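You operate a simulated robot arm through the tools that you are given. There is no shell and no other tool. Be economical: measure what you need, move in short steps, check, and stop when the job is done.

Carry out the task below with a simulated robot arm. There is one attempt and no reset: what you move stays moved.

JOB
Set the size dial for the white shoe in the pairing tray, clamp it, fit its insole, pad its toe.
Fine: the insole of its size goes in before one toe pad; leave the toe clamp down and the other insoles where they lie.

The check looks at the end state, three seconds after you hand in, the way a careful person would. Anything else that was tipped, shoved, dropped, spilled or broken makes it a failure.

ROBOT AND FRAMES
A 6-joint arm with a two-finger parallel gripper, fixed in place. Base frame: the origin is at the foot of the arm, x ahead of it, y to its left, z up; the work surface is at about z = 0. Readings come in m, rad, newtons and seconds.
With the tool pointing down near the work surface it reaches from about 0.14 to 0.58 m from the base axis. Its first joint turns from -1.152 to 1.152 rad. Payload 2.1 kg.
The tool frame sits at the grasp point between the pads (the TCP): z along the fingers, y along the line on which they close. The tips reach 0.03 m beyond it. The gripper opens to 0.094 m. The fingers are 0.028 m wide and 0.01 m thick; the gripper's body (0.05 by 0.096 m) begins 0.055 m behind the TCP.
Orientation is that of the tool frame in the base frame, as a unit quaternion [x, y, z, w]. With the fingers straight down and closing along the base's y, the tool's x points along the base's -x, its y along +y and its z along -z.

CONTROLS
- The arm moves only by the tool arm_command. Its argument "commands" is a list of rows, each a list of 7 numbers: the shift along the tool's x, y, z in m, then the turn, a rotation vector about the tool's x, y, z in rad, then the closure in counts, from 0 (fully open) to 255 (shut). In form: [[x, y, z, wx, wy, wz, claw], ...]. A call has 1 to 10 rows; each row shifts and turns the commanded pose from where the row before left it, along the tool's axes as they then stand. Rows are played at 5 a second. More than 0.05 m and 0.15 rad between two rows, or a gripper value outside its range, and nothing of the call is played. A pose out of reach is approached as far as the arm can. The call stops where the force on the tool passes 40 N (or 10 N more than at its start, if that is more) or the arm is blocked; 0.2 s more then pass. Each finger travels about 0.072 m/s and halts on what it meets, pressing with about 44 N; the grip force reading is that of the motor and also rises with nothing between the fingers. The clock runs only during rows and for 0.2 s after the last one: add rows that do not move to give the fingers time. The reply holds the time, the measured pose of the TCP, the force on the tool along the base axes, the opening and the grip force, in the units named above and with some noise.
- Cameras (640 x 400 px; columns grow to the right, rows downward): "scene" is fixed at [0.0565, -0.3692, 0.5193]; the picture's right is [0.86, -0.51, 0.00], its down [-0.19, -0.33, -0.93] and it looks along [0.47, 0.80, -0.38] (base axes); focal length 275 px, centre (320, 200). "wrist" rides on the gripper at [0.076, 0.014, -0.103] in the tool frame; the picture's right is [-0.18, 0.98, 0.00], its down [-0.75, -0.14, -0.64] and it looks along [-0.63, -0.12, 0.77] (tool axes); focal length 243 px, centre (320, 200).
- grab_frame(camera): a new picture of that camera. It takes no simulated time.
- pixel_to_xyz(camera, pixels): for up to 12 pixels [column, row] of the newest picture of that camera ("zoom" is the newest enlarged one), the place [x, y, z] in the base frame of the surface seen there, good to about 0.002 m, but the place of the scene camera against the robot may be out by one fixed shift of up to 0.025 m in any direction. It takes no simulated time.
- zoom(camera, box): a new picture of the part [left, top, right, bottom] of that camera's present view, enlarged. It takes no simulated time.
- finish_job(): hands the job in; it is judged then, once.

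Keep the steps short. Do not move on a guess: measure, check each grasp and each placing, and mend mistakes. In all there are 80 turns and 54 pictures (those below and enlarged ones count). Leave the gripper open and the arm clear of the work at the hand-in unless told otherwise, and finish with a single line.

The tools are called as a command line: name --pt "numbers of a row" for each row, then --argument value for the rest, lists and objects as JSON in quotes. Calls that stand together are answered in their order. arm_command: Moves the arm, as the interface text tells. Its arguments: {"type":"object","properties":{"commands":{"type":"array"}},"required":["commands"]} The other tools are called the same way: grab_frame (camera) takes a picture; pixel_to_xyz (camera, pixels) gives the place of the surface under pixels of a picture; zoom (camera, box) takes an enlarged picture of a part of a camera's view; finish_job () hands the job in.

At the start:

```text
t: 0.0
eef_pos: [0.2689, 0.0656, 0.4065]
ee_rot: [0.0, 1.0, 0.001, 0.001]
force: [-0.9, 0.6, -0.5]
gripper_width: 0.0939
finger_force: 0.0
```

scene: 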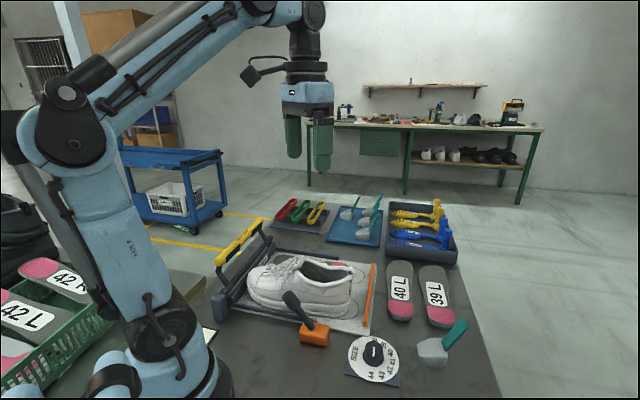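
wrist: 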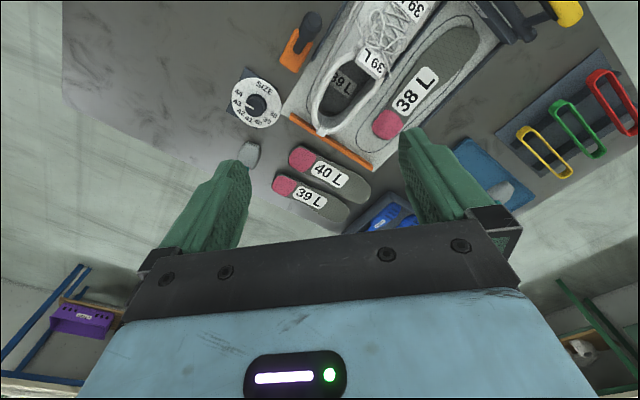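

I see the shoe in a tray, a dial, an orange clamp with a dark lever, insoles 38/39/40, and pads. I'll zoom in on the shoe and dial to read the labels.

zoom --camera "wrist" --box '[220, 0, 480, 163]'

zoom --camera "scene" --box '[200, 190, 500, 390]'

```text
2.45 times, centred on (350, 82) of wrist
```

zoom: 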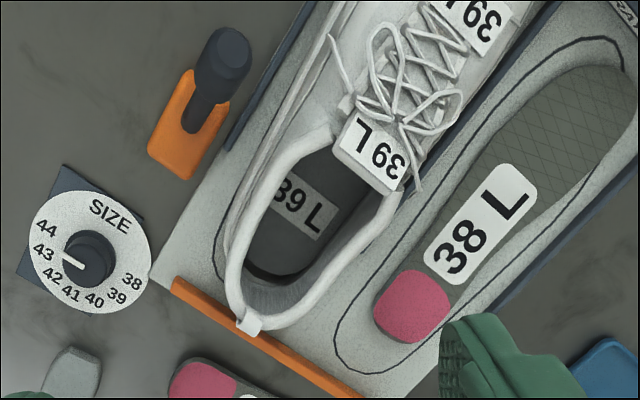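

```text
2.00 times, centred on (350, 290) of scene
```

zoom: 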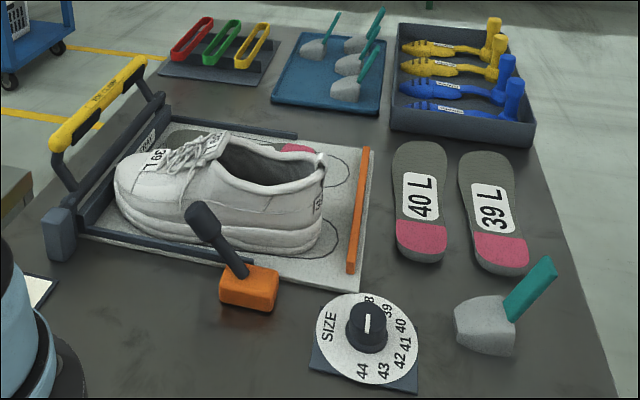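

The shoe reads 39 L and the dial seems to point at 43. Next I'll look closer at the yellow bar, the orange lever, the pads and the paper.

zoom --camera "scene" --box '[195, 210, 355, 350]'

zoom --camera "scene" --box '[330, 310, 490, 395]'

zoom --camera "scene" --box '[260, 185, 460, 270]'

```text
2.86 times, centred on (275, 280) of scene
```

zoom: 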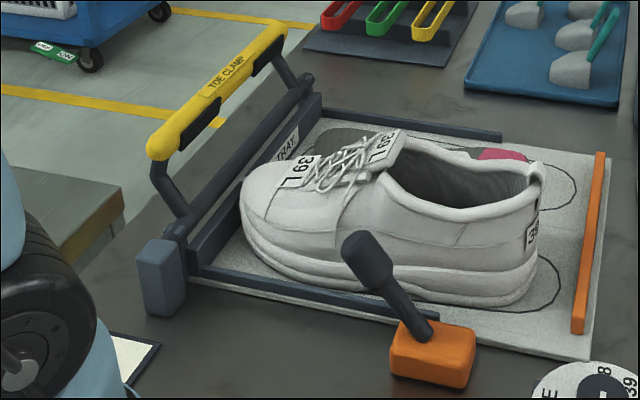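

```text
4.00 times, centred on (410, 352) of scene
```

zoom: 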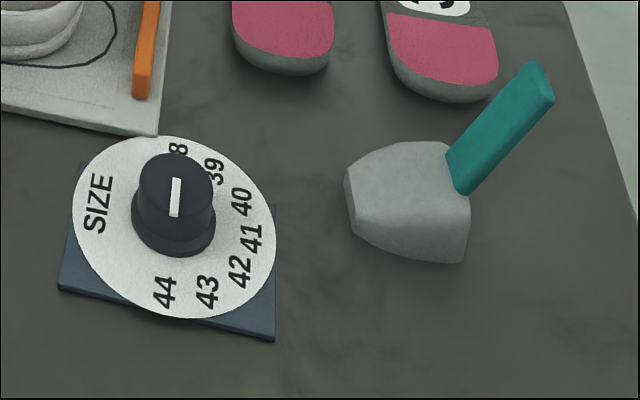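

```text
3.20 times, centred on (360, 228) of scene
```

zoom: 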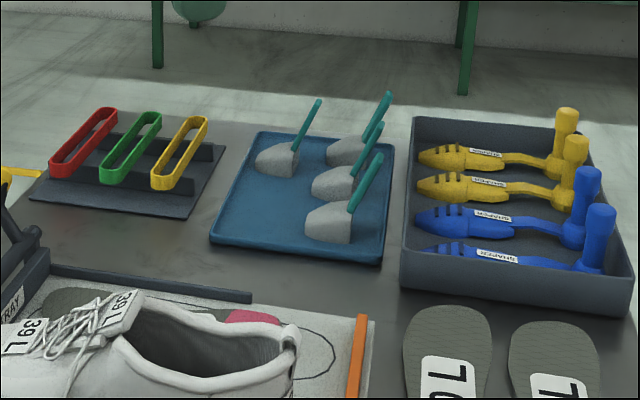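

The yellow bar is labelled TOE CLAMP and is up. I'll measure from the wrist view: dial knob (257,104), dial disc edge points, insole 39 L (pink end 275,183, dark end 348,225), shoe heel (322,130), toe-clamp bar and lone pad.

pixel_to_xyz --camera "wrist" --pixels '[[257, 104], [247, 107], [241, 115], [264, 84], [273, 183], [343, 224], [322, 130], [340, 92], [370, 68], [250, 153], [570, 10], [311, 22]]'

pixel_to_xyz --camera "scene" --pixels '[[373, 348], [373, 358], [262, 222], [222, 263], [399, 287], [433, 287], [350, 282], [323, 272], [290, 300], [314, 335], [430, 350], [457, 335]]'

```text
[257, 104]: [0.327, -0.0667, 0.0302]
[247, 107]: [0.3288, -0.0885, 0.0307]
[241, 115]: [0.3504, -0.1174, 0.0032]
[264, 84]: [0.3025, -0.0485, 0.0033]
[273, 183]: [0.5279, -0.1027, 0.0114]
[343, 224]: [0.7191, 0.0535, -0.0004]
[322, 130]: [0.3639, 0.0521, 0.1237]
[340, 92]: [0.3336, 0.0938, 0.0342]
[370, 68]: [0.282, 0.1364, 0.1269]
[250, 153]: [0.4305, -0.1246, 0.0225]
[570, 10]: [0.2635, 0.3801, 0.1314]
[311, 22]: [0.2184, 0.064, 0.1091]
```

```text
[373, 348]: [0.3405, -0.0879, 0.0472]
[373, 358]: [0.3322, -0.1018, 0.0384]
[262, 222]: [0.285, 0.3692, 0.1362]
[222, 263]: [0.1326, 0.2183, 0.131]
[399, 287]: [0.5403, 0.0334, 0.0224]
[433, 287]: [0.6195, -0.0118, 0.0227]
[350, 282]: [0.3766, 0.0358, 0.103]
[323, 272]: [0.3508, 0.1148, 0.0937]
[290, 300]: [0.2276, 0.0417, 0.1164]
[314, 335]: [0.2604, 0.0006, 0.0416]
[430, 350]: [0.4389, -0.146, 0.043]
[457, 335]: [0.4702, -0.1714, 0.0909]
```

Wrist and scene readings agree roughly. I'll move to about (0.25,-0.07,0.25) to see the dial from near, fingers still open.

arm_command --pt "0.004 -0.027 0.031 0 0 0 0" --pt "0.004 -0.027 0.031 0 0 0 0" --pt "0.004 -0.027 0.031 0 0 0 0" --pt "0.004 -0.027 0.031 0 0 0 0" --pt "0.004 -0.027 0.031 0 0 0 0" --pt "0 0 0 0 0 0 0"

grab_frame --camera "wrist"

```text
t: 1.4
eef_pos: [0.2535, -0.0703, 0.2506]
ee_rot: [0.0, 1.0, 0.001, 0.001]
force: [0.0, 0.0, -0.3]
gripper_width: 0.094
finger_force: 0.1
```

```text
46 pictures are left
```

wrist: 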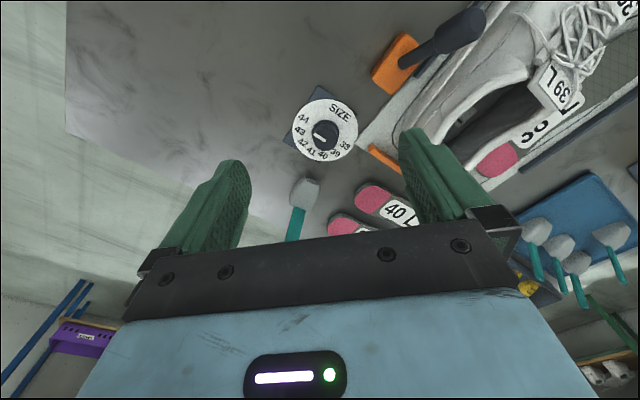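

The dial is at (325,132) in the picture. I'll enlarge it.

zoom --camera "wrist" --box '[275, 85, 375, 175]'

```text
4.44 times, centred on (325, 130) of wrist
```

zoom: 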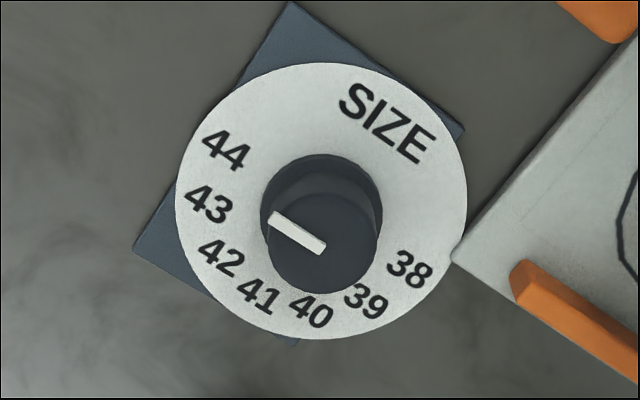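

The pointer bar leans toward about 43. I'll measure the pointer ends, the knob edges, the digits and the disc rim.

pixel_to_xyz --camera "zoom" --pixels '[[275, 218], [320, 248], [322, 240], [226, 150], [208, 203], [220, 259], [259, 297], [310, 310], [365, 302], [409, 270], [180, 200], [466, 205]]'

pixel_to_xyz --camera "zoom" --pixels '[[321, 64], [321, 337], [272, 250], [374, 250], [322, 292], [322, 200], [400, 310], [120, 300], [345, 180]]'

```text
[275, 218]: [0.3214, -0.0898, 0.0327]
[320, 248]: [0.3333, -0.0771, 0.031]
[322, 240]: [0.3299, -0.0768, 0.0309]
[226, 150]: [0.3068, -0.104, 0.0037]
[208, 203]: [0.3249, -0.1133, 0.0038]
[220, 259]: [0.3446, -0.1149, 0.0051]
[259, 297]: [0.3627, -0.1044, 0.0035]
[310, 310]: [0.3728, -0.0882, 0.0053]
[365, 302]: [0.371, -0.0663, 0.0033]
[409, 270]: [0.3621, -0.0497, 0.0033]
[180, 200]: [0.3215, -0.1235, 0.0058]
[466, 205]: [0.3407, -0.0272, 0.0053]
```

```text
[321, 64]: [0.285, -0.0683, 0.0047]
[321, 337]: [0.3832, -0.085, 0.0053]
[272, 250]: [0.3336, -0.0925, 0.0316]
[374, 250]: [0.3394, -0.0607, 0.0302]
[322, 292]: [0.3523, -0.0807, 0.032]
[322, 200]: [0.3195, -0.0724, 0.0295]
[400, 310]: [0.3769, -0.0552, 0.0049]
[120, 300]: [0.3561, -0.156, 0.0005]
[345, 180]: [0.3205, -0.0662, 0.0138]
```

Angles about the dial centre (0.334,-0.076): pointer -133°, 44 at -134°, 39 at +15°. So it stands at 44 and must turn about +148° about base z. I'll go above the knob, turn the tool by 0.6 rad the other way first, and narrow the fingers.

arm_command --pt "-0.0201 -0.0015 0.025 0 0 0 50" --pt "-0.0201 -0.0015 0.025 0 0 0 90" --pt "-0.0201 -0.0015 0.025 0 0 0 90" --pt "-0.0201 -0.0015 0.025 0 0 0 90" --pt "0 0 0 0 0 0.15 90" --pt "0 0 0 0 0 0.15 90" --pt "0 0 0 0 0 0.15 90" --pt "0 0 0 0 0 0.15 90" --pt "0 0 0 0 0 0 90"

grab_frame --camera "scene"

```text
t: 3.4
eef_pos: [0.331, -0.0749, 0.1522]
ee_rot: [0.297, 0.955, 0.001, 0.0]
force: [0.2, -0.5, 0.1]
gripper_width: 0.0607
finger_force: 0.1
```

```text
44 pictures are left
```

scene: 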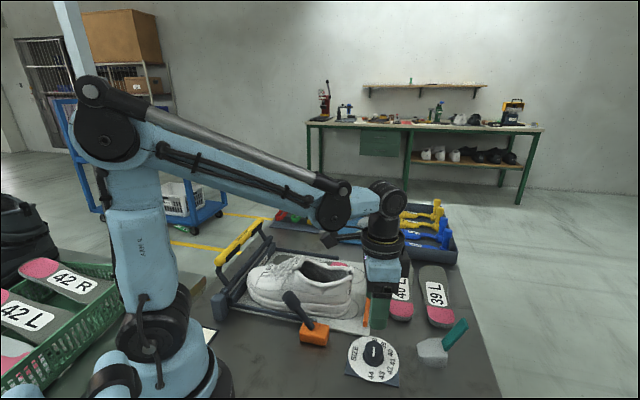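

The tool is turned as expected, and gripper sits over the knob. I'll correct 3 mm and go down to TCP z ≈ 0.044 (tips 1 cm above the disc).

arm_command --pt "-0.0033 0.0005 0.027 0 0 0 90" --pt "0 0 0.027 0 0 0 90" --pt "0 0 0.027 0 0 0 90" --pt "0 0 0.025 0 0 0 90" --pt "0 0 0 0 0 0 90"

zoom --camera "scene" --box '[300, 250, 460, 395]'

```text
t: 4.6
eef_pos: [0.3346, -0.0753, 0.0454]
ee_rot: [0.295, 0.955, 0.001, 0.0]
force: [-0.5, 0.2, -0.4]
gripper_width: 0.0609
finger_force: 0.0
```

```text
2.76 times, centred on (380, 322) of scene
```

zoom: 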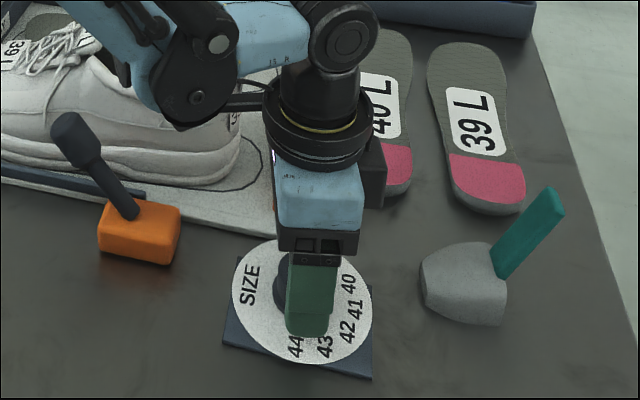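

The fingers straddle the knob. I'll close on it, wait, and check the opening before I turn.

arm_command --pt "0 0 0 0 0 0 160" --pt "0 0 0 0 0 0 200" --pt "0 0 0 0 0 0 200" --pt "0 0 0 0 0 -0.1 200" --pt "0 0 0 0 0 -0.1 200"

```text
t: 5.8
eef_pos: [0.3342, -0.0775, 0.0461]
ee_rot: [0.199, 0.98, 0.001, 0.0]
force: [-5.7, -11.6, -22.7]
gripper_width: 0.0382
finger_force: 45.3
```

The knob is held (opening 0.038, 45 N). The tool is about 2 mm off in y, so I ease that and keep turning.

arm_command --pt "-0.0008 -0.0018 0 0 0 0 200" --pt "0 0 0 0 0 -0.15 200" --pt "0 0 0 0 0 -0.15 200" --pt "0 0 0 0 0 -0.15 200" --pt "0 0 0 0 0 -0.15 200"

```text
t: 7.0
eef_pos: [0.3328, -0.079, 0.0458]
ee_rot: [-0.101, 0.995, 0.001, -0.001]
force: [-11.1, -0.9, 3.4]
gripper_width: 0.038
finger_force: 44.8
```

It's turning well, 0.8 rad so far, with small side force. I'll continue with 1.35 rad.

arm_command --pt "-0.001 0.001 0 0 0 -0.15 200" --pt "0 0 0 0 0 -0.15 200" --pt "0 0 0 0 0 -0.15 200" --pt "0 0 0 0 0 -0.15 200" --pt "0 0 0 0 0 -0.15 200" --pt "0 0 0 0 0 -0.15 200" --pt "0 0 0 0 0 -0.15 200" --pt "0 0 0 0 0 -0.15 200" --pt "0 0 0 0 0 -0.15 200"

zoom --camera "scene" --box '[300, 250, 460, 395]'

```text
t: 8.1
eef_pos: [0.334, -0.0789, 0.0455]
ee_rot: [-0.389, 0.921, -0.003, 0.0]
force: [-1.5, 0.8, 7.7]
gripper_width: 0.0381
finger_force: 45.2
stopped in row 5: the force on the tool passed its limit (the readings are from after the stop); the commanded pose is now the measured one
```

```text
2.76 times, centred on (380, 322) of scene
```

zoom: 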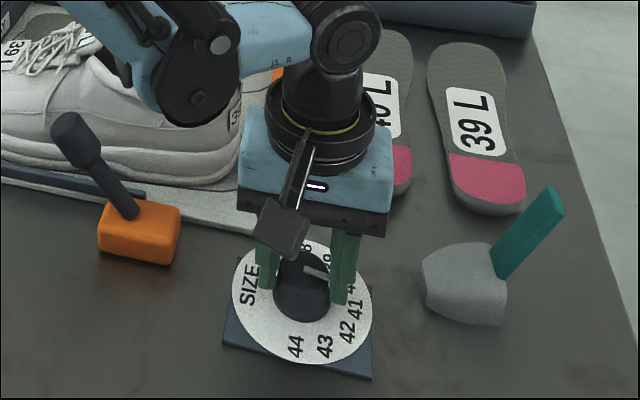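

The pointer is near 41; the stop came from a small off-centre force and is reset now. I'll carry on in shorter batches.

arm_command --pt "0 0 0 0 0 -0.12 200" --pt "0 0 0 0 0 -0.12 200" --pt "0 0 0 0 0 -0.12 200" --pt "0 0 0 0 0 -0.12 200" --pt "0 0 0 0 0 -0.12 200"

```text
t: 9.2
eef_pos: [0.3341, -0.0795, 0.046]
ee_rot: [-0.645, 0.764, -0.005, -0.002]
force: [15.7, -21.5, 27.4]
gripper_width: 0.038
finger_force: 45.3
```

Turned about 115° in total, but side force is growing, so I'll release, lift clear and look at the pointer.

arm_command --pt "0 0 0 0 0 0 110" --pt "0 0 0 0 0 0 90" --pt "0 0 -0.03 0 0 0 90" --pt "0 0 -0.04 0 0 0 90" --pt "0 0 -0.04 0 0 0 90" --pt "0 0 0 0 0 0 90"

zoom --camera "scene" --box '[330, 320, 420, 395]'

grab_frame --camera "wrist"

```text
t: 10.7
eef_pos: [0.3314, -0.0761, 0.1567]
ee_rot: [-0.644, 0.765, -0.002, -0.002]
force: [-0.2, -1.1, 0.8]
gripper_width: 0.0608
finger_force: 0.1
```

```text
5.33 times, centred on (375, 358) of scene
```

zoom: 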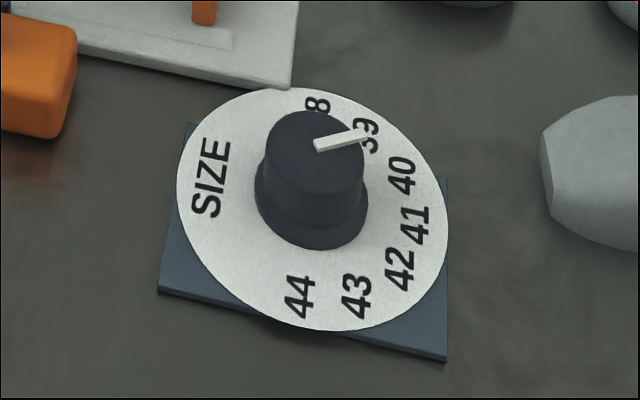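

```text
40 pictures are left
```

wrist: 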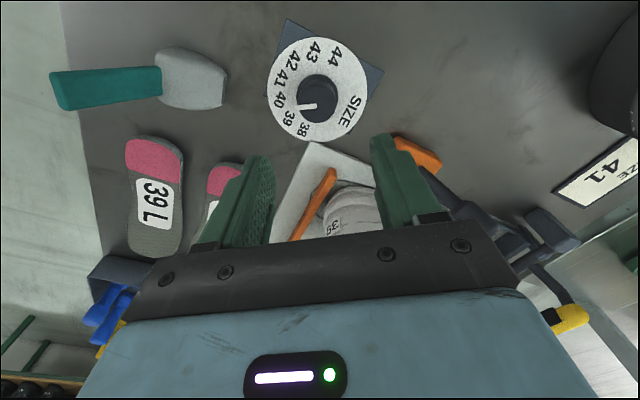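

The pointer looks between 40 and 39. I'll enlarge the wrist view around (318,90) and measure the angle.

zoom --camera "wrist" --box '[262, 40, 372, 145]'

zoom --camera "wrist" --box '[540, 120, 640, 220]'

```text
3.81 times, centred on (317, 92) of wrist
```

zoom: 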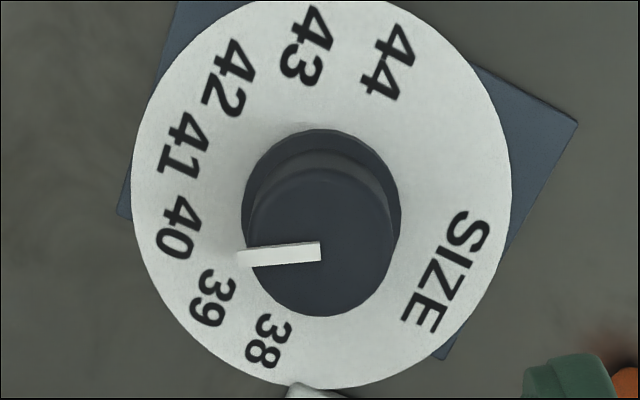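

```text
4.00 times, centred on (590, 170) of wrist
```

zoom: 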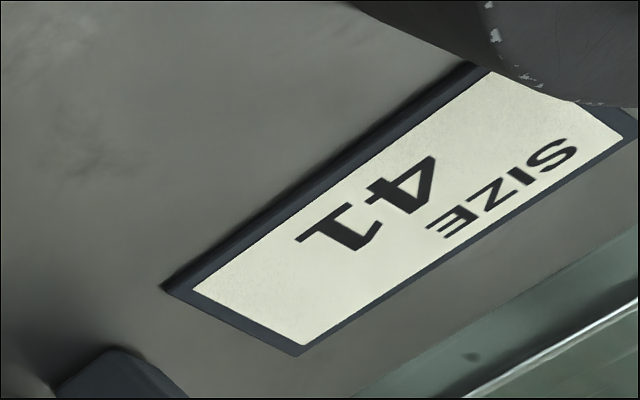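

I'll measure the pointer ends and the 39 and 40 labels in this wrist view. The card by the base reads SIZE 41; it may be a readout, so I'll check it again later.

pixel_to_xyz --camera "wrist" --pixels '[[297, 107], [306, 106.5], [316, 105.5], [288.6, 117.5], [279.7, 99.1], [602, 172], [590, 165]]'

```text
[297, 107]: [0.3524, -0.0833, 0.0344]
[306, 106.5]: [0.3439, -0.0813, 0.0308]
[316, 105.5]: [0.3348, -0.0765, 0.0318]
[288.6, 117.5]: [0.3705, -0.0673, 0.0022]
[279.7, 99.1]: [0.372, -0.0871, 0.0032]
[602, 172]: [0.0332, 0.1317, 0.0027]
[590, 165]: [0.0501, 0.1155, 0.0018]
```

The pointer is at -21° (≈40), so about +36° is left. I'll turn the open gripper back 0.6 rad, centre on the knob and go down again.

arm_command --pt "0.0014 -0.0029 0 0 0 0.15 90" --pt "0 0 0 0 0 0.15 90" --pt "0 0 0 0 0 0.15 90" --pt "0 0 0 0 0 0.15 90" --pt "0 0 0.037 0 0 0 90" --pt "0 0 0.037 0 0 0 90" --pt "0 0 0.037 0 0 0 90" --pt "0 0 0 0 0 0 160" --pt "0 0 0 0 0 0 200" --pt "0 0 0 0 0 0 200"

```text
t: 12.8
eef_pos: [0.3345, -0.0792, 0.0458]
ee_rot: [-0.39, 0.921, 0.001, -0.002]
force: [-18.5, 18.8, -17.3]
gripper_width: 0.0382
finger_force: 45.2
```

Held again. I'll turn by 0.63 rad.

arm_command --pt "0 0 0 0 0 -0.126 200" --pt "0 0 0 0 0 -0.126 200" --pt "0 0 0 0 0 -0.126 200" --pt "0 0 0 0 0 -0.126 200" --pt "0 0 0 0 0 -0.126 200" --pt "0 0 0 0 0 0 200"

```text
t: 14.2
eef_pos: [0.3359, -0.08, 0.0453]
ee_rot: [-0.656, 0.754, 0.001, -0.002]
force: [-13.7, 14.2, 21.4]
gripper_width: 0.0384
finger_force: 45.1
```

It turned about 36°. I'll release, rise and check the pointer and the readout.

arm_command --pt "0 0 0 0 0 0 110" --pt "0 0 0 0 0 0 90" --pt "0 0 -0.03 0 0 0 90" --pt "0 0 -0.04 0 0 0 90" --pt "0 0 -0.04 0 0 0 90" --pt "0 0 -0.02 0 0 0 0"

zoom --camera "wrist" --box '[262, 40, 372, 145]'

zoom --camera "scene" --box '[330, 320, 420, 395]'

grab_frame --camera "wrist"

```text
t: 15.7
eef_pos: [0.3337, -0.0796, 0.1752]
ee_rot: [-0.656, 0.755, -0.002, -0.002]
force: [-0.5, 0.5, 1.1]
gripper_width: 0.094
finger_force: 0.0
```

```text
3.81 times, centred on (317, 92) of wrist
```

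zoom: 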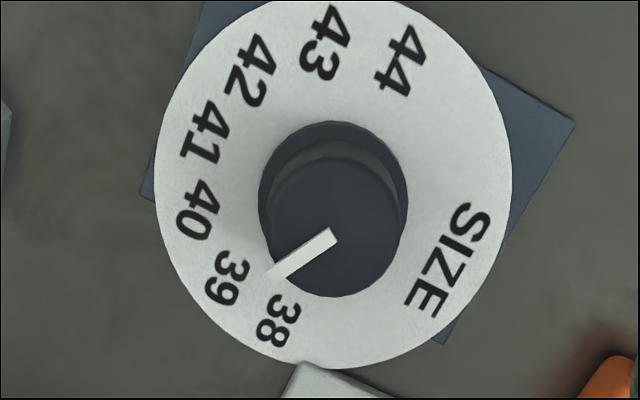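

```text
5.33 times, centred on (375, 358) of scene
```

zoom: 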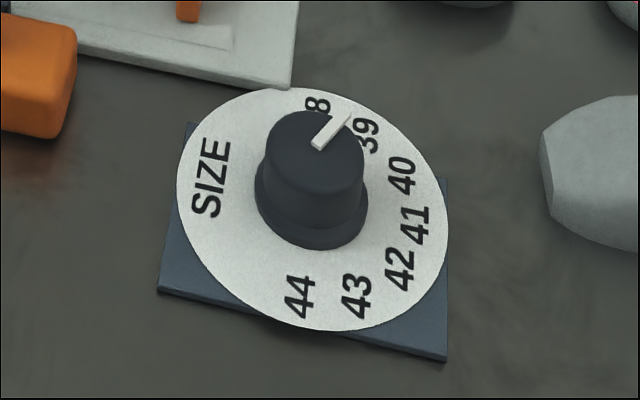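

```text
35 pictures are left
```

wrist: 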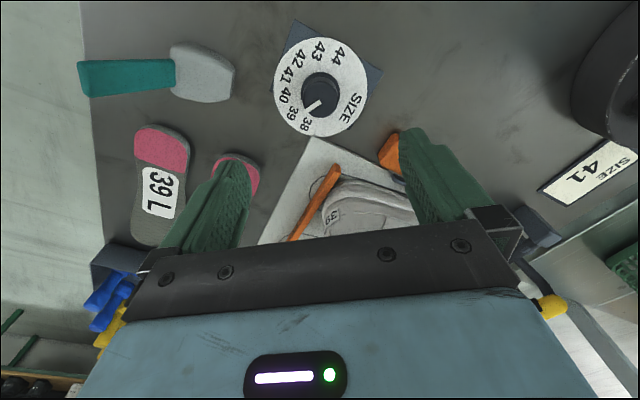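

The card stays at 41, so it's only a card. I'll measure the new pointer angle: ends at (305.5,111) and (320,101).

pixel_to_xyz --camera "wrist" --pixels '[[306, 110.5], [313, 106], [320, 101.3], [294.1, 112.5], [303.5, 123.5], [284.5, 94.5]]'

```text
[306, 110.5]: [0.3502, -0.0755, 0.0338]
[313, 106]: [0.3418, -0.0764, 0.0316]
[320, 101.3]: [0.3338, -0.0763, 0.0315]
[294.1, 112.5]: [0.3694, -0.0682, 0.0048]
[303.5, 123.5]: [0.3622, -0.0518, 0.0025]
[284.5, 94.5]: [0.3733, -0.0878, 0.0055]
```

The pointer is at about +3°; 39 lies at +13°. I'll grip again and turn a bit more, 0.2 rad.

arm_command --pt "0 0 0.03 0 0 0 90" --pt "0 0 0.04 0 0 0 90" --pt "0 0 0.04 0 0 0 90" --pt "0 0 0.02 0 0 0 90" --pt "0 0 0 0 0 0 160" --pt "0 0 0 0 0 0 200" --pt "0 0 0 0 0 0 200" --pt "0 0 0 0 0 -0.1 200" --pt "0 0 0 0 0 -0.1 200" --pt "0 0 0 0 0 0 200"

arm_command --pt "0 0 0 0 0 0 110" --pt "0 0 0 0 0 0 90" --pt "0 0 -0.03 0 0 0 90" --pt "0 0 -0.04 0 0 0 90" --pt "0 0 -0.04 0 0 0 90" --pt "0 0 -0.02 0 0 0 0"

zoom --camera "wrist" --box '[262, 40, 372, 145]'

```text
t: 17.9
eef_pos: [0.3352, -0.0782, 0.0451]
ee_rot: [0.729, -0.684, -0.001, 0.003]
force: [-18.1, 15.2, 13.4]
gripper_width: 0.0386
finger_force: 45.1
```

```text
t: 19.2
eef_pos: [0.3367, -0.0806, 0.1757]
ee_rot: [0.728, -0.685, 0.001, 0.001]
force: [-0.7, -0.3, -0.9]
gripper_width: 0.0941
finger_force: 0.0
```

```text
3.81 times, centred on (317, 92) of wrist
```

zoom: 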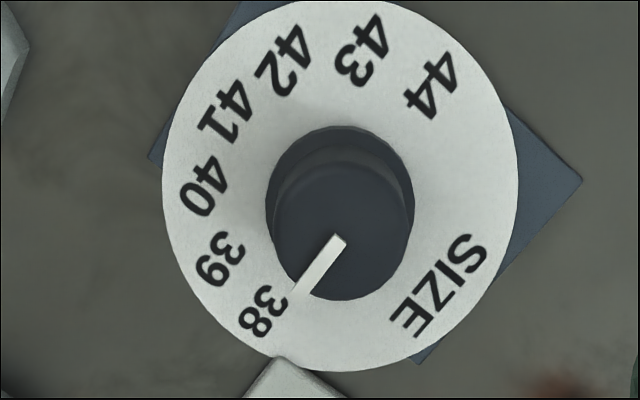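

Now it looks further along. I'll measure.

pixel_to_xyz --camera "zoom" --pixels '[[302, 288], [320, 264], [340, 238], [220, 258], [263, 309], [204, 187], [342, 185], [163, 175], [518, 190], [342, 370], [342, 8]]'

```text
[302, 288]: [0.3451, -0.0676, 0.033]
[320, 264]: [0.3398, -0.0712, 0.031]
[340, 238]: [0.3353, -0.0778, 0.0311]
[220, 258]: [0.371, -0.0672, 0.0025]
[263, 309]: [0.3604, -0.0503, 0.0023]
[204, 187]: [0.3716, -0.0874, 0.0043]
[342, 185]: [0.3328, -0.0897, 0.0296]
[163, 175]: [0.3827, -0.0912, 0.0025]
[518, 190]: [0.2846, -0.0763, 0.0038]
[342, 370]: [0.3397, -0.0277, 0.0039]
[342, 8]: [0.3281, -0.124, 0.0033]
```

The pointer is now near 45° (38): my grip was about 4 mm off centre, which rolled the knob. I'll re-centre to (0.3345,-0.0768), go down, close gently and check for side force.

arm_command --pt "-0.0039 0.002 0.03 0 0 0 90" --pt "0 0 0.04 0 0 0 90" --pt "0 0 0.04 0 0 0 90" --pt "0 0 0.02 0 0 0 90" --pt "0 0 0 0 0 0 90"

arm_command --pt "0 0 0 0 0 0 140" --pt "0 0 0 0 0 0 160" --pt "0 0 0 0 0 0 175" --pt "0 0 0 0 0 0 175"

```text
t: 20.4
eef_pos: [0.3339, -0.0787, 0.0442]
ee_rot: [0.728, -0.685, 0.002, 0.001]
force: [0.0, -1.5, -0.8]
gripper_width: 0.0609
finger_force: 0.0
```

```text
t: 21.4
eef_pos: [0.3348, -0.0782, 0.0453]
ee_rot: [0.729, -0.685, 0.003, 0.001]
force: [12.6, -0.2, -9.4]
gripper_width: 0.0383
finger_force: 45.2
```

Held with little tangential force. I'll turn back by 0.54 rad.

arm_command --pt "0 0 0 0 0 0.11 175" --pt "0 0 0 0 0 0.11 175" --pt "0 0 0 0 0 0.11 175" --pt "0 0 0 0 0 0.11 175" --pt "0 0 0 0 0 0.1 175" --pt "0 0 0 0 0 0 175"

zoom --camera "scene" --box '[330, 320, 420, 395]'

```text
t: 22.3
eef_pos: [0.3351, -0.078, 0.0465]
ee_rot: [-0.614, 0.789, -0.002, -0.001]
force: [-0.9, 0.5, 10.2]
gripper_width: 0.0382
finger_force: 45.2
stopped in row 4: the force on the tool passed its limit (the readings are from after the stop); the commanded pose is now the measured one
```

```text
5.33 times, centred on (375, 358) of scene
```

zoom: 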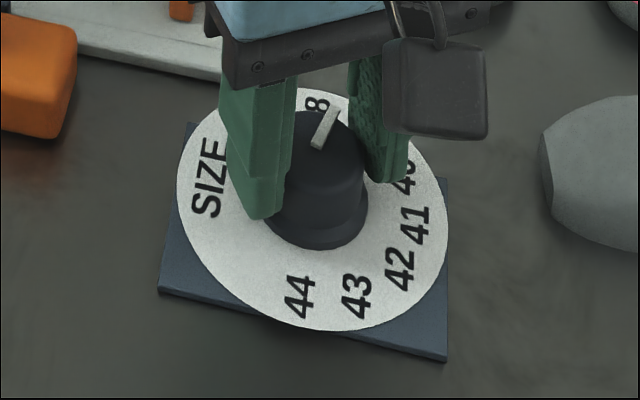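

Stopped on force after 18°, which is now relieved. The pointer is visible here, so I'll measure its angle while still holding.

pixel_to_xyz --camera "zoom" --pixels '[[315, 147], [325, 131], [334, 115], [317, 104], [415, 225], [400, 270]]'

```text
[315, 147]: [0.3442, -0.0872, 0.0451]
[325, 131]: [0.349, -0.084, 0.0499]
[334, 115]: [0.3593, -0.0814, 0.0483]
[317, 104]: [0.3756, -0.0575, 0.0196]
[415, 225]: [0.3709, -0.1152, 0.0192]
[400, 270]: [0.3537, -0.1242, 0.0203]
```

The pointer is at about 21°; target is 13–14°. I'll turn another 0.13 rad and measure again before releasing.

arm_command --pt "0 0 0 0 0 0.065 175" --pt "0 0 0 0 0 0.065 175" --pt "0 0 0 0 0 0 175"

arm_command --pt "0 0 0 0 0 0 160" --pt "0 0 0 0 0 0 145" --pt "0 0 0 0 0 0 120" --pt "0 0 0 0 0 0 90" --pt "0 0 -0.03 0 0 0 90" --pt "0 0 -0.04 0 0 0 90" --pt "0 0 -0.04 0 0 0 90" --pt "0 0 -0.02 0 0 0 0"

zoom --camera "wrist" --box '[262, 40, 372, 145]'

```text
t: 22.9
eef_pos: [0.3339, -0.0777, 0.0467]
ee_rot: [-0.565, 0.825, -0.003, -0.001]
force: [-0.5, 1.3, 9.9]
gripper_width: 0.0383
finger_force: 45.3
stopped in row 3: the force on the tool passed its limit (the readings are from after the stop); the commanded pose is now the measured one
```

```text
t: 24.7
eef_pos: [0.3345, -0.0803, 0.1716]
ee_rot: [-0.565, 0.825, -0.003, -0.001]
force: [0.2, -0.1, 0.1]
gripper_width: 0.0939
finger_force: 0.2
```

```text
3.81 times, centred on (317, 92) of wrist
```

zoom: 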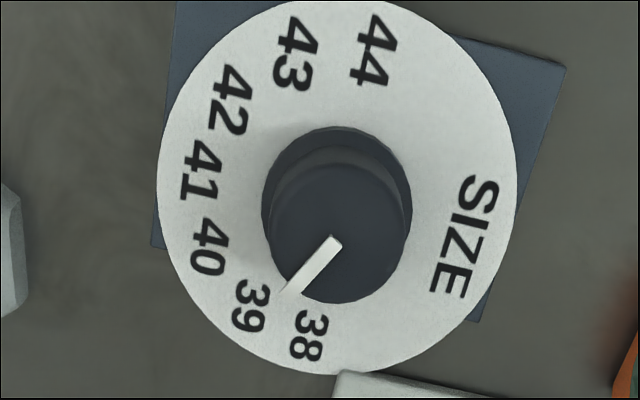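

pixel_to_xyz --camera "zoom" --pixels '[[291, 288], [300, 278], [312, 265], [325, 252], [335, 241], [250, 307], [311, 336], [209, 248], [203, 172], [228, 100], [297, 54], [375, 50]]'

```text
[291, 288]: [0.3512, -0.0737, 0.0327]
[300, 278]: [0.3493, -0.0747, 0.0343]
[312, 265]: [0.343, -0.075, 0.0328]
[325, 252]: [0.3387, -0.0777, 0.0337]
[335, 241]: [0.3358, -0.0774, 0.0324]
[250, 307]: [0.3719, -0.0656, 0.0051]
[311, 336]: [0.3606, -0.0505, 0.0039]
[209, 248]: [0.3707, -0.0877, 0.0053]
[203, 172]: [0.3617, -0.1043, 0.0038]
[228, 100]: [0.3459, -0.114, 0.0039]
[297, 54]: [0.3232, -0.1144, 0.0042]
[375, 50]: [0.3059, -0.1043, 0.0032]
```

The pointer is at 10–14° and 39 at about 14°, so the dial is set to 39. Next is the toe clamp. I'll take a scene picture and measure the bar, arms and pivot.

zoom --camera "scene" --box '[195, 210, 315, 330]'

```text
3.33 times, centred on (255, 270) of scene
```

zoom: 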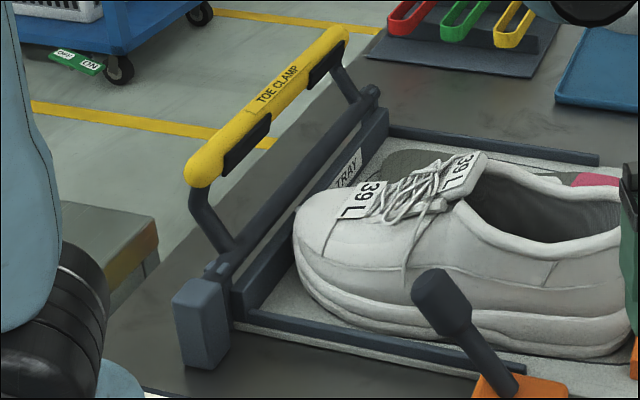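

pixel_to_xyz --camera "zoom" --pixels '[[202, 165], [338, 35], [275, 95], [220, 230], [225, 265], [372, 92], [300, 180], [345, 80], [200, 310], [310, 230], [355, 195], [250, 280]]'

pixel_to_xyz --camera "zoom" --pixels '[[195, 350], [445, 170], [380, 185], [440, 290], [500, 385], [560, 260], [480, 190], [240, 150], [325, 75], [500, 200]]'

```text
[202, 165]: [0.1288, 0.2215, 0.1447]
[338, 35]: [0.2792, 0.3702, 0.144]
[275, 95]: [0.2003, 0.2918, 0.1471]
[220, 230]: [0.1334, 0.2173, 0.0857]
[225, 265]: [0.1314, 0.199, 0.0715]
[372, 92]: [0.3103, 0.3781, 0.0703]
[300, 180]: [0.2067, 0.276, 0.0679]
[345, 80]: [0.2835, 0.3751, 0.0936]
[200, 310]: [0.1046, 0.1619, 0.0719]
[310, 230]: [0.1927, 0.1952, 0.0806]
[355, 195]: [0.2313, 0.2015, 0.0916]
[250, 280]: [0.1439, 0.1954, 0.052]
```

```text
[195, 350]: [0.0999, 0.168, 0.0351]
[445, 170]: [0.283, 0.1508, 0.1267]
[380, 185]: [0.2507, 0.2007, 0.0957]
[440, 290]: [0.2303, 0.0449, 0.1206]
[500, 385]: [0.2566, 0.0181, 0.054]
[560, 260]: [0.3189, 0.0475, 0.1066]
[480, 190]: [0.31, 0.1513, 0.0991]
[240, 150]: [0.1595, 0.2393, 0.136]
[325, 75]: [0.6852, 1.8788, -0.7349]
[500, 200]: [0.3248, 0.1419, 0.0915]
```

Correcting the scene shift by (-0.0085,+0.011,-0.016), which I got from the dial: the bar runs (0.120,0.233)–(0.271,0.381) at z≈0.129, and the pivot is at z≈0.054 just nearer the shoe. I'll rise, turn so the fingers close across the bar, and travel above its middle.

arm_command --pt "0 0 -0.037 0 0 0.138 0" --pt "0 0 -0.037 0 0 0.138 0" --pt "0 0 -0.037 0 0 0.138 0" --pt "0 0 0 0 0 0 0"

arm_command --pt "-0.018 0.0372 0 0 0 0 0" --pt "-0.018 0.0372 0 0 0 0 0" --pt "-0.018 0.0372 0 0 0 0 0" --pt "-0.018 0.0372 0 0 0 0 0" --pt "-0.018 0.0372 0 0 0 0 0" --pt "-0.018 0.0372 0 0 0 0 0" --pt "-0.018 0.0372 0 0 0 0 0" --pt "-0.018 0.0372 0 0 0 0 0" --pt "-0.018 0.0372 0 0 0 0 0" --pt "-0.018 0.0372 0 0 0 0 0"

grab_frame --camera "wrist"

grab_frame --camera "scene"

```text
t: 25.7
eef_pos: [0.3357, -0.0787, 0.2874]
ee_rot: [-0.382, 0.924, -0.003, -0.001]
force: [-0.3, 0.3, -0.2]
gripper_width: 0.0943
finger_force: 0.0
```

```text
t: 27.9
eef_pos: [0.2004, 0.3162, 0.2852]
ee_rot: [-0.384, 0.923, -0.002, 0.0]
force: [-0.5, -0.2, 0.2]
gripper_width: 0.0939
finger_force: 0.0
```

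```text
30 pictures are left
```

wrist: 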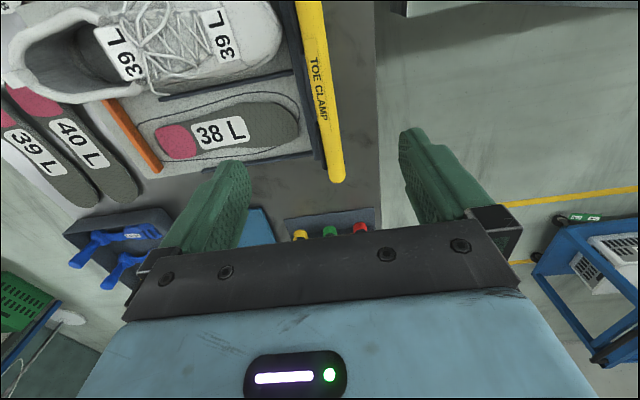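

```text
29 pictures are left
```

scene: 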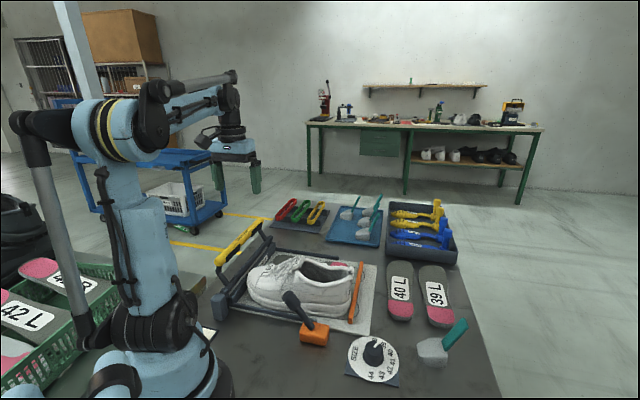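

From here the bar is well visible. I'll measure points along it, the toe, and the insoles and their edges.

pixel_to_xyz --camera "wrist" --pixels '[[337, 178], [309, 5], [322, 95], [315, 92], [329, 90], [282, 40], [270, 20], [245, 45], [300, 130], [232, 40], [123, 58], [170, 142]]'

pixel_to_xyz --camera "wrist" --pixels '[[20, 90], [52, 105], [80, 205], [93, 198], [5, 125], [35, 180], [55, 160], [117, 190], [135, 187], [40, 60], [65, 40], [60, 90]]'

```text
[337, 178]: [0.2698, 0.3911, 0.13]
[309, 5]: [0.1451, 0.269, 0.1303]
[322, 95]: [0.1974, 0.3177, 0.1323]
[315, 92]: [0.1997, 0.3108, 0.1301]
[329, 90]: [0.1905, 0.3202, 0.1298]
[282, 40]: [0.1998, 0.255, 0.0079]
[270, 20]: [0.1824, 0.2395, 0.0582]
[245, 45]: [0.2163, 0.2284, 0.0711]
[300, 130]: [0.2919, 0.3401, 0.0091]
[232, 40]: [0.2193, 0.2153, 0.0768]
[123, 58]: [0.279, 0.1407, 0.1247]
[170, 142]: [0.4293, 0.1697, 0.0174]
```

```text
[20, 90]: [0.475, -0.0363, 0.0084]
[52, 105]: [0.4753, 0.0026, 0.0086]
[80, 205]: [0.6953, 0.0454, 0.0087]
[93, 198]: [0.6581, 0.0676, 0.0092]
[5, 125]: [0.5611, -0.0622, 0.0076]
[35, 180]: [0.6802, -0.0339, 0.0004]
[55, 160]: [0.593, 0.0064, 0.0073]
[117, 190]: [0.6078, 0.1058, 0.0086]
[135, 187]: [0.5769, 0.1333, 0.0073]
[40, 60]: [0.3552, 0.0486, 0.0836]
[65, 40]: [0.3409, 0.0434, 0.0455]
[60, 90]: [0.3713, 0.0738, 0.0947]
```

The bar's top centre lies at about (0.195,0.316,0.132) and is 13 mm thick. I'll shut the fingers, step behind the bar (away from the shoe) and go down there, then push it over toward the toe.

arm_command --pt "-0.02 0.033 0 0 0 0 255" --pt "0 0 0 0 0 0 255" --pt "0 0 0 0 0 0 255" --pt "0 0 0 0 0 0 255" --pt "0 0 0.037 0 0 0 255" --pt "0 0 0.037 0 0 0 255" --pt "0 0 0.037 0 0 0 255" --pt "0 0 0.037 0 0 0 255" --pt "0 0 0 0 0 0 255"

zoom --camera "scene" --box '[195, 190, 315, 310]'

```text
t: 29.9
eef_pos: [0.188, 0.3502, 0.132]
ee_rot: [-0.383, 0.924, -0.003, 0.0]
force: [0.2, 0.2, -0.2]
gripper_width: 0.0001
finger_force: 33.3
```

```text
3.33 times, centred on (255, 250) of scene
```

zoom: 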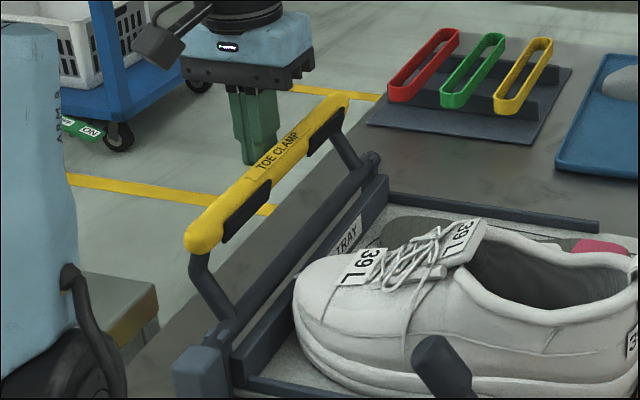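

The closed fingers stand behind the bar. I'll push toward the shoe in small rows.

arm_command --pt "0 -0.012 0 0 0 0 255" --pt "0 -0.012 0 0 0 0 255" --pt "0 -0.012 0 0 0 0 255" --pt "0 -0.012 0 0 0 0 255" --pt "0 -0.012 0 0 0 0 255" --pt "0 0 0 0 0 0 255"

zoom --camera "scene" --box '[195, 190, 315, 310]'

```text
t: 31.3
eef_pos: [0.233, 0.3065, 0.1345]
ee_rot: [-0.382, 0.924, -0.003, -0.001]
force: [-0.5, -0.2, -0.2]
gripper_width: 0.0
finger_force: 33.2
```

```text
3.33 times, centred on (255, 250) of scene
```

zoom: 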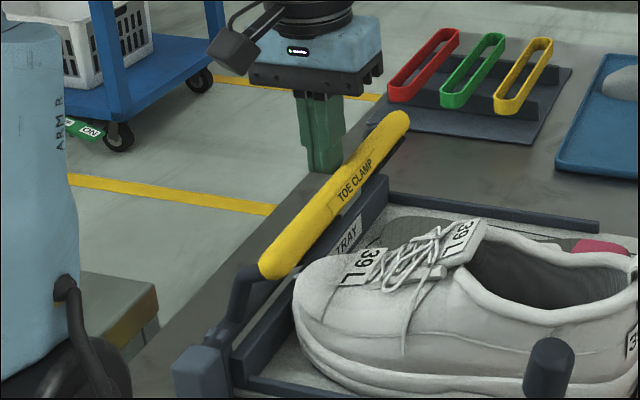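

The bar swings over and down toward the toe, and the dark lever moves with it. I'll keep pushing, slightly lower.

arm_command --pt "0 -0.01 0.006 0 0 0 255" --pt "0 -0.01 0.006 0 0 0 255" --pt "0 0 0 0 0 0 255" --pt "0 0 0 0 0 0 255"

grab_frame --camera "scene"

zoom --camera "scene" --box '[215, 210, 355, 350]'

```text
t: 32.3
eef_pos: [0.2457, 0.295, 0.1231]
ee_rot: [-0.382, 0.924, -0.003, 0.0]
force: [-0.1, -0.4, -0.1]
gripper_width: 0.0002
finger_force: 33.0
```

```text
26 pictures are left
```

scene: 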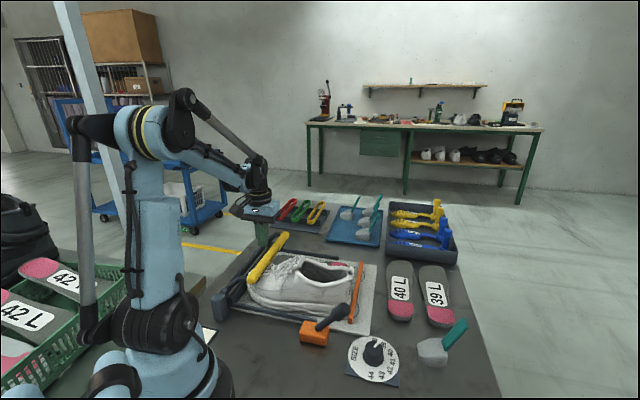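

```text
2.86 times, centred on (285, 280) of scene
```

zoom: 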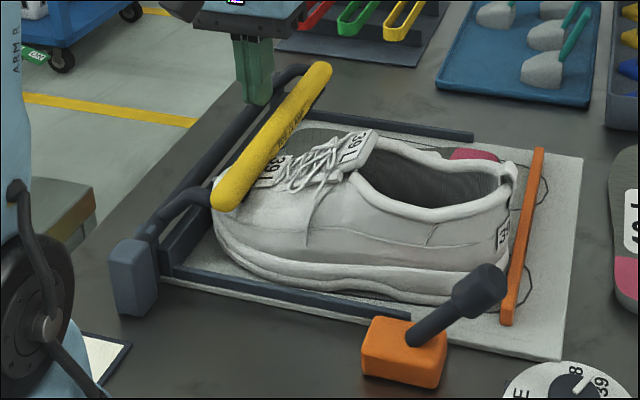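

The bar lies on the toe, the lever has tipped over, and the heel stop stands close to the heel. I'll measure the bar height and shoe toe to see whether it's fully down.

pixel_to_xyz --camera "zoom" --pixels '[[222, 195], [270, 130], [318, 75], [275, 170], [230, 215], [350, 145], [185, 200], [300, 75]]'

```text
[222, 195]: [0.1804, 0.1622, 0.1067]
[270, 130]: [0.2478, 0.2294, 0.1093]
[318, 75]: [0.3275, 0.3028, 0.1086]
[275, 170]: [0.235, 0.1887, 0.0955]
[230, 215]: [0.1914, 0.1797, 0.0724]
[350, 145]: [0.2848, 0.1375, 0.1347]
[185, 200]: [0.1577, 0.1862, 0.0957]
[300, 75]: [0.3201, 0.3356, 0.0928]
```

The bar is at about z 0.093, with the toe's top at about 0.078. I'll lift, move over the bar's middle and press it down gently to be sure it's seated.

arm_command --pt "0 0 -0.04 0 0 0 255" --pt "0.03 -0.034 0 0 0 0 255" --pt "0 0 0.02 0 0 0 255" --pt "0 0 0.012 0 0 0 255" --pt "0 0 0.005 0 0 0 255" --pt "0 0 0.004 0 0 0 255" --pt "0 0 0.003 0 0 0 255"

```text
t: 33.9
eef_pos: [0.2488, 0.2467, 0.12]
ee_rot: [-0.383, 0.924, -0.003, 0.0]
force: [-0.2, 0.3, -0.6]
gripper_width: 0.0
finger_force: 32.7
```

arm_command --pt "0 0 0.003 0 0 0 255" --pt "0 0 0.003 0 0 0 255" --pt "0 0 0.003 0 0 0 255" --pt "0 0 0.003 0 0 0 255"

zoom --camera "scene" --box '[215, 210, 355, 350]'

```text
t: 34.5
eef_pos: [0.2491, 0.247, 0.1167]
ee_rot: [-0.382, 0.924, -0.004, -0.001]
force: [-2.3, -0.5, 13.8]
gripper_width: 0.0
finger_force: 33.5
stopped in row 3: the force on the tool passed its limit (the readings are from after the stop); the commanded pose is now the measured one
```

```text
2.86 times, centred on (285, 280) of scene
```

zoom: 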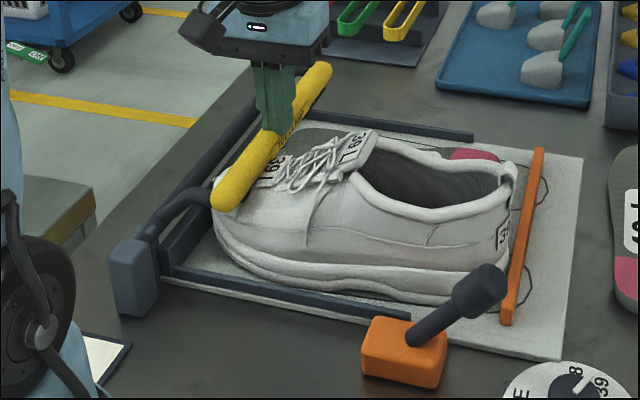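

The bar gives no more and the reaction is firm, so the clamp is down. I'll rise and travel to view the 39 L insole, opening the fingers on the way.

arm_command --pt "0 0 -0.04 0 0 0 255" --pt "0 0 -0.04 0 0 0 255" --pt "0 0 -0.04 0 0 0 255" --pt "0 0 -0.04 0 0 0 255"

arm_command --pt "0.0116 -0.043 0 0 0 0 200" --pt "0.0116 -0.043 0 0 0 0 100" --pt "0.0116 -0.043 0 0 0 0 0" --pt "0.0116 -0.043 0 0 0 0 0" --pt "0.0116 -0.043 0 0 0 0 0" --pt "0.0116 -0.043 0 0 0 0 0" --pt "0.0116 -0.043 0 0 0 0 0" --pt "0.0116 -0.043 0 0 0 0 0" --pt "0.0116 -0.043 0 0 0 0 0" --pt "0 0 0 0 0 0 0"

grab_frame --camera "wrist"

```text
t: 35.5
eef_pos: [0.2487, 0.2517, 0.2768]
ee_rot: [-0.383, 0.924, -0.003, -0.001]
force: [0.1, -0.2, 0.0]
gripper_width: 0.0001
finger_force: 32.5
```

```text
t: 37.7
eef_pos: [0.4488, -0.0993, 0.2792]
ee_rot: [-0.383, 0.924, -0.003, -0.001]
force: [0.0, 1.0, -0.1]
gripper_width: 0.0943
finger_force: 0.0
```

```text
23 pictures are left
```

wrist: 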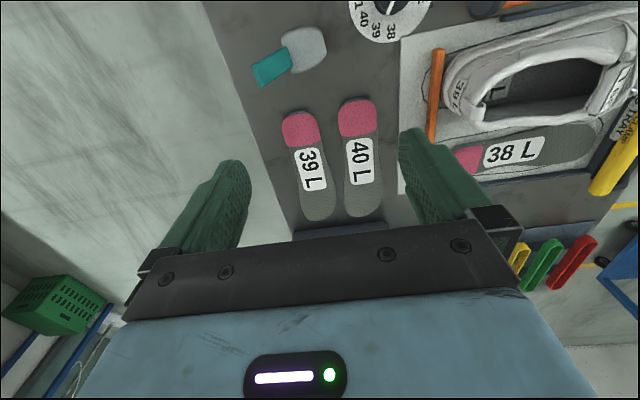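

Both insoles are clear now. I'll measure the 39 L insole's outline, its neighbour's near edge, and the shoe opening with its rims.

pixel_to_xyz --camera "wrist" --pixels '[[296, 112], [318, 219], [283, 130], [319, 128], [287, 150], [323, 148], [296, 190], [333, 190], [339, 120], [345, 170], [301, 135], [318, 200]]'

pixel_to_xyz --camera "wrist" --pixels '[[448, 85], [480, 95], [500, 85], [530, 82], [560, 80], [590, 80], [610, 90], [550, 48], [530, 60], [545, 115], [520, 55], [436, 95]]'

zoom --camera "wrist" --box '[425, 10, 640, 145]'

```text
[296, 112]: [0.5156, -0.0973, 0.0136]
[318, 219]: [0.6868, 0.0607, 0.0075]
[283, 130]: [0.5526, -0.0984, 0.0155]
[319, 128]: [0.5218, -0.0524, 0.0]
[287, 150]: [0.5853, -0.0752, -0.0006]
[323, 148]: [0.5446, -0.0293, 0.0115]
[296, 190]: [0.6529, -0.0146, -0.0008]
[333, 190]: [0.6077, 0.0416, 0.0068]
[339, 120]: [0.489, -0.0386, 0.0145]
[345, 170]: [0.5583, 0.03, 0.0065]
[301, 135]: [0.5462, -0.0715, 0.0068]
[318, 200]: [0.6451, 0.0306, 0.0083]
```

```text
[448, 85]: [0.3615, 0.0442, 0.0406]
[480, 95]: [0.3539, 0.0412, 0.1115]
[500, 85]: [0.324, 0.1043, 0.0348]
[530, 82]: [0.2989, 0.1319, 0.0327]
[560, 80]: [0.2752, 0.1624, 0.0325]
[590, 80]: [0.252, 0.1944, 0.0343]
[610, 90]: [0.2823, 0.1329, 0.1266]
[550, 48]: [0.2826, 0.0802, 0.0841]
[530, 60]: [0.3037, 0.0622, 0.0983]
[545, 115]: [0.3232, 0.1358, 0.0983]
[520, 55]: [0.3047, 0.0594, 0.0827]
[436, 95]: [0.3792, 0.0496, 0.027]
```

```text
2.96 times, centred on (532, 78) of wrist
```

zoom: 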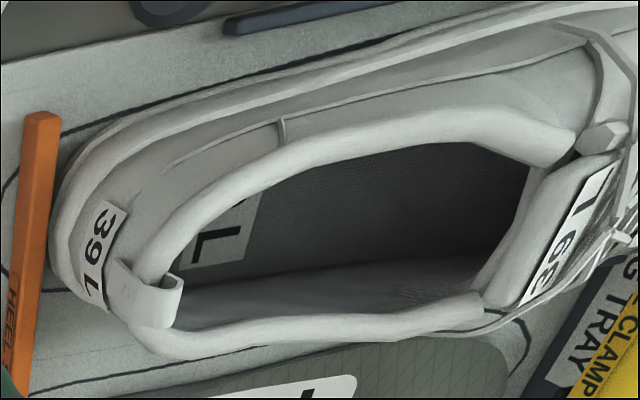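

The 39 L insole: heel end (0.516,-0.097), toe end (0.687,0.061), about 0.055 wide at the heel and 0.233 long. The shoe is hollow, floor at z≈0.033. I'll go above a grasp point 3.5 cm from the heel end at (0.541,-0.0735), fingers across its width at 0.08 opening.

arm_command --pt "-0.0167 -0.0093 0.0358 0 0 0.008 36" --pt "-0.0167 -0.0093 0.0358 0 0 0.008 36" --pt "-0.0167 -0.0093 0.0358 0 0 0.008 36" --pt "-0.0167 -0.0093 0.0358 0 0 0.008 36" --pt "-0.0167 -0.0093 0.0358 0 0 0.008 36" --pt "0 0 0 0 0 0 36"

grab_frame --camera "wrist"

```text
t: 39.1
eef_pos: [0.5383, -0.0778, 0.097]
ee_rot: [-0.364, 0.931, -0.005, -0.001]
force: [0.9, -0.2, -0.2]
gripper_width: 0.0808
finger_force: 0.0
```

```text
21 pictures are left
```

wrist: 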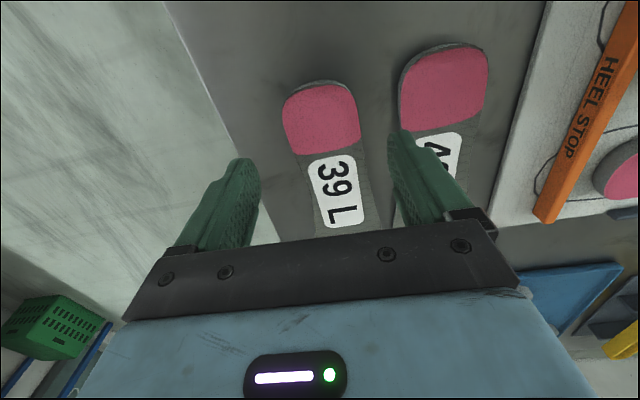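

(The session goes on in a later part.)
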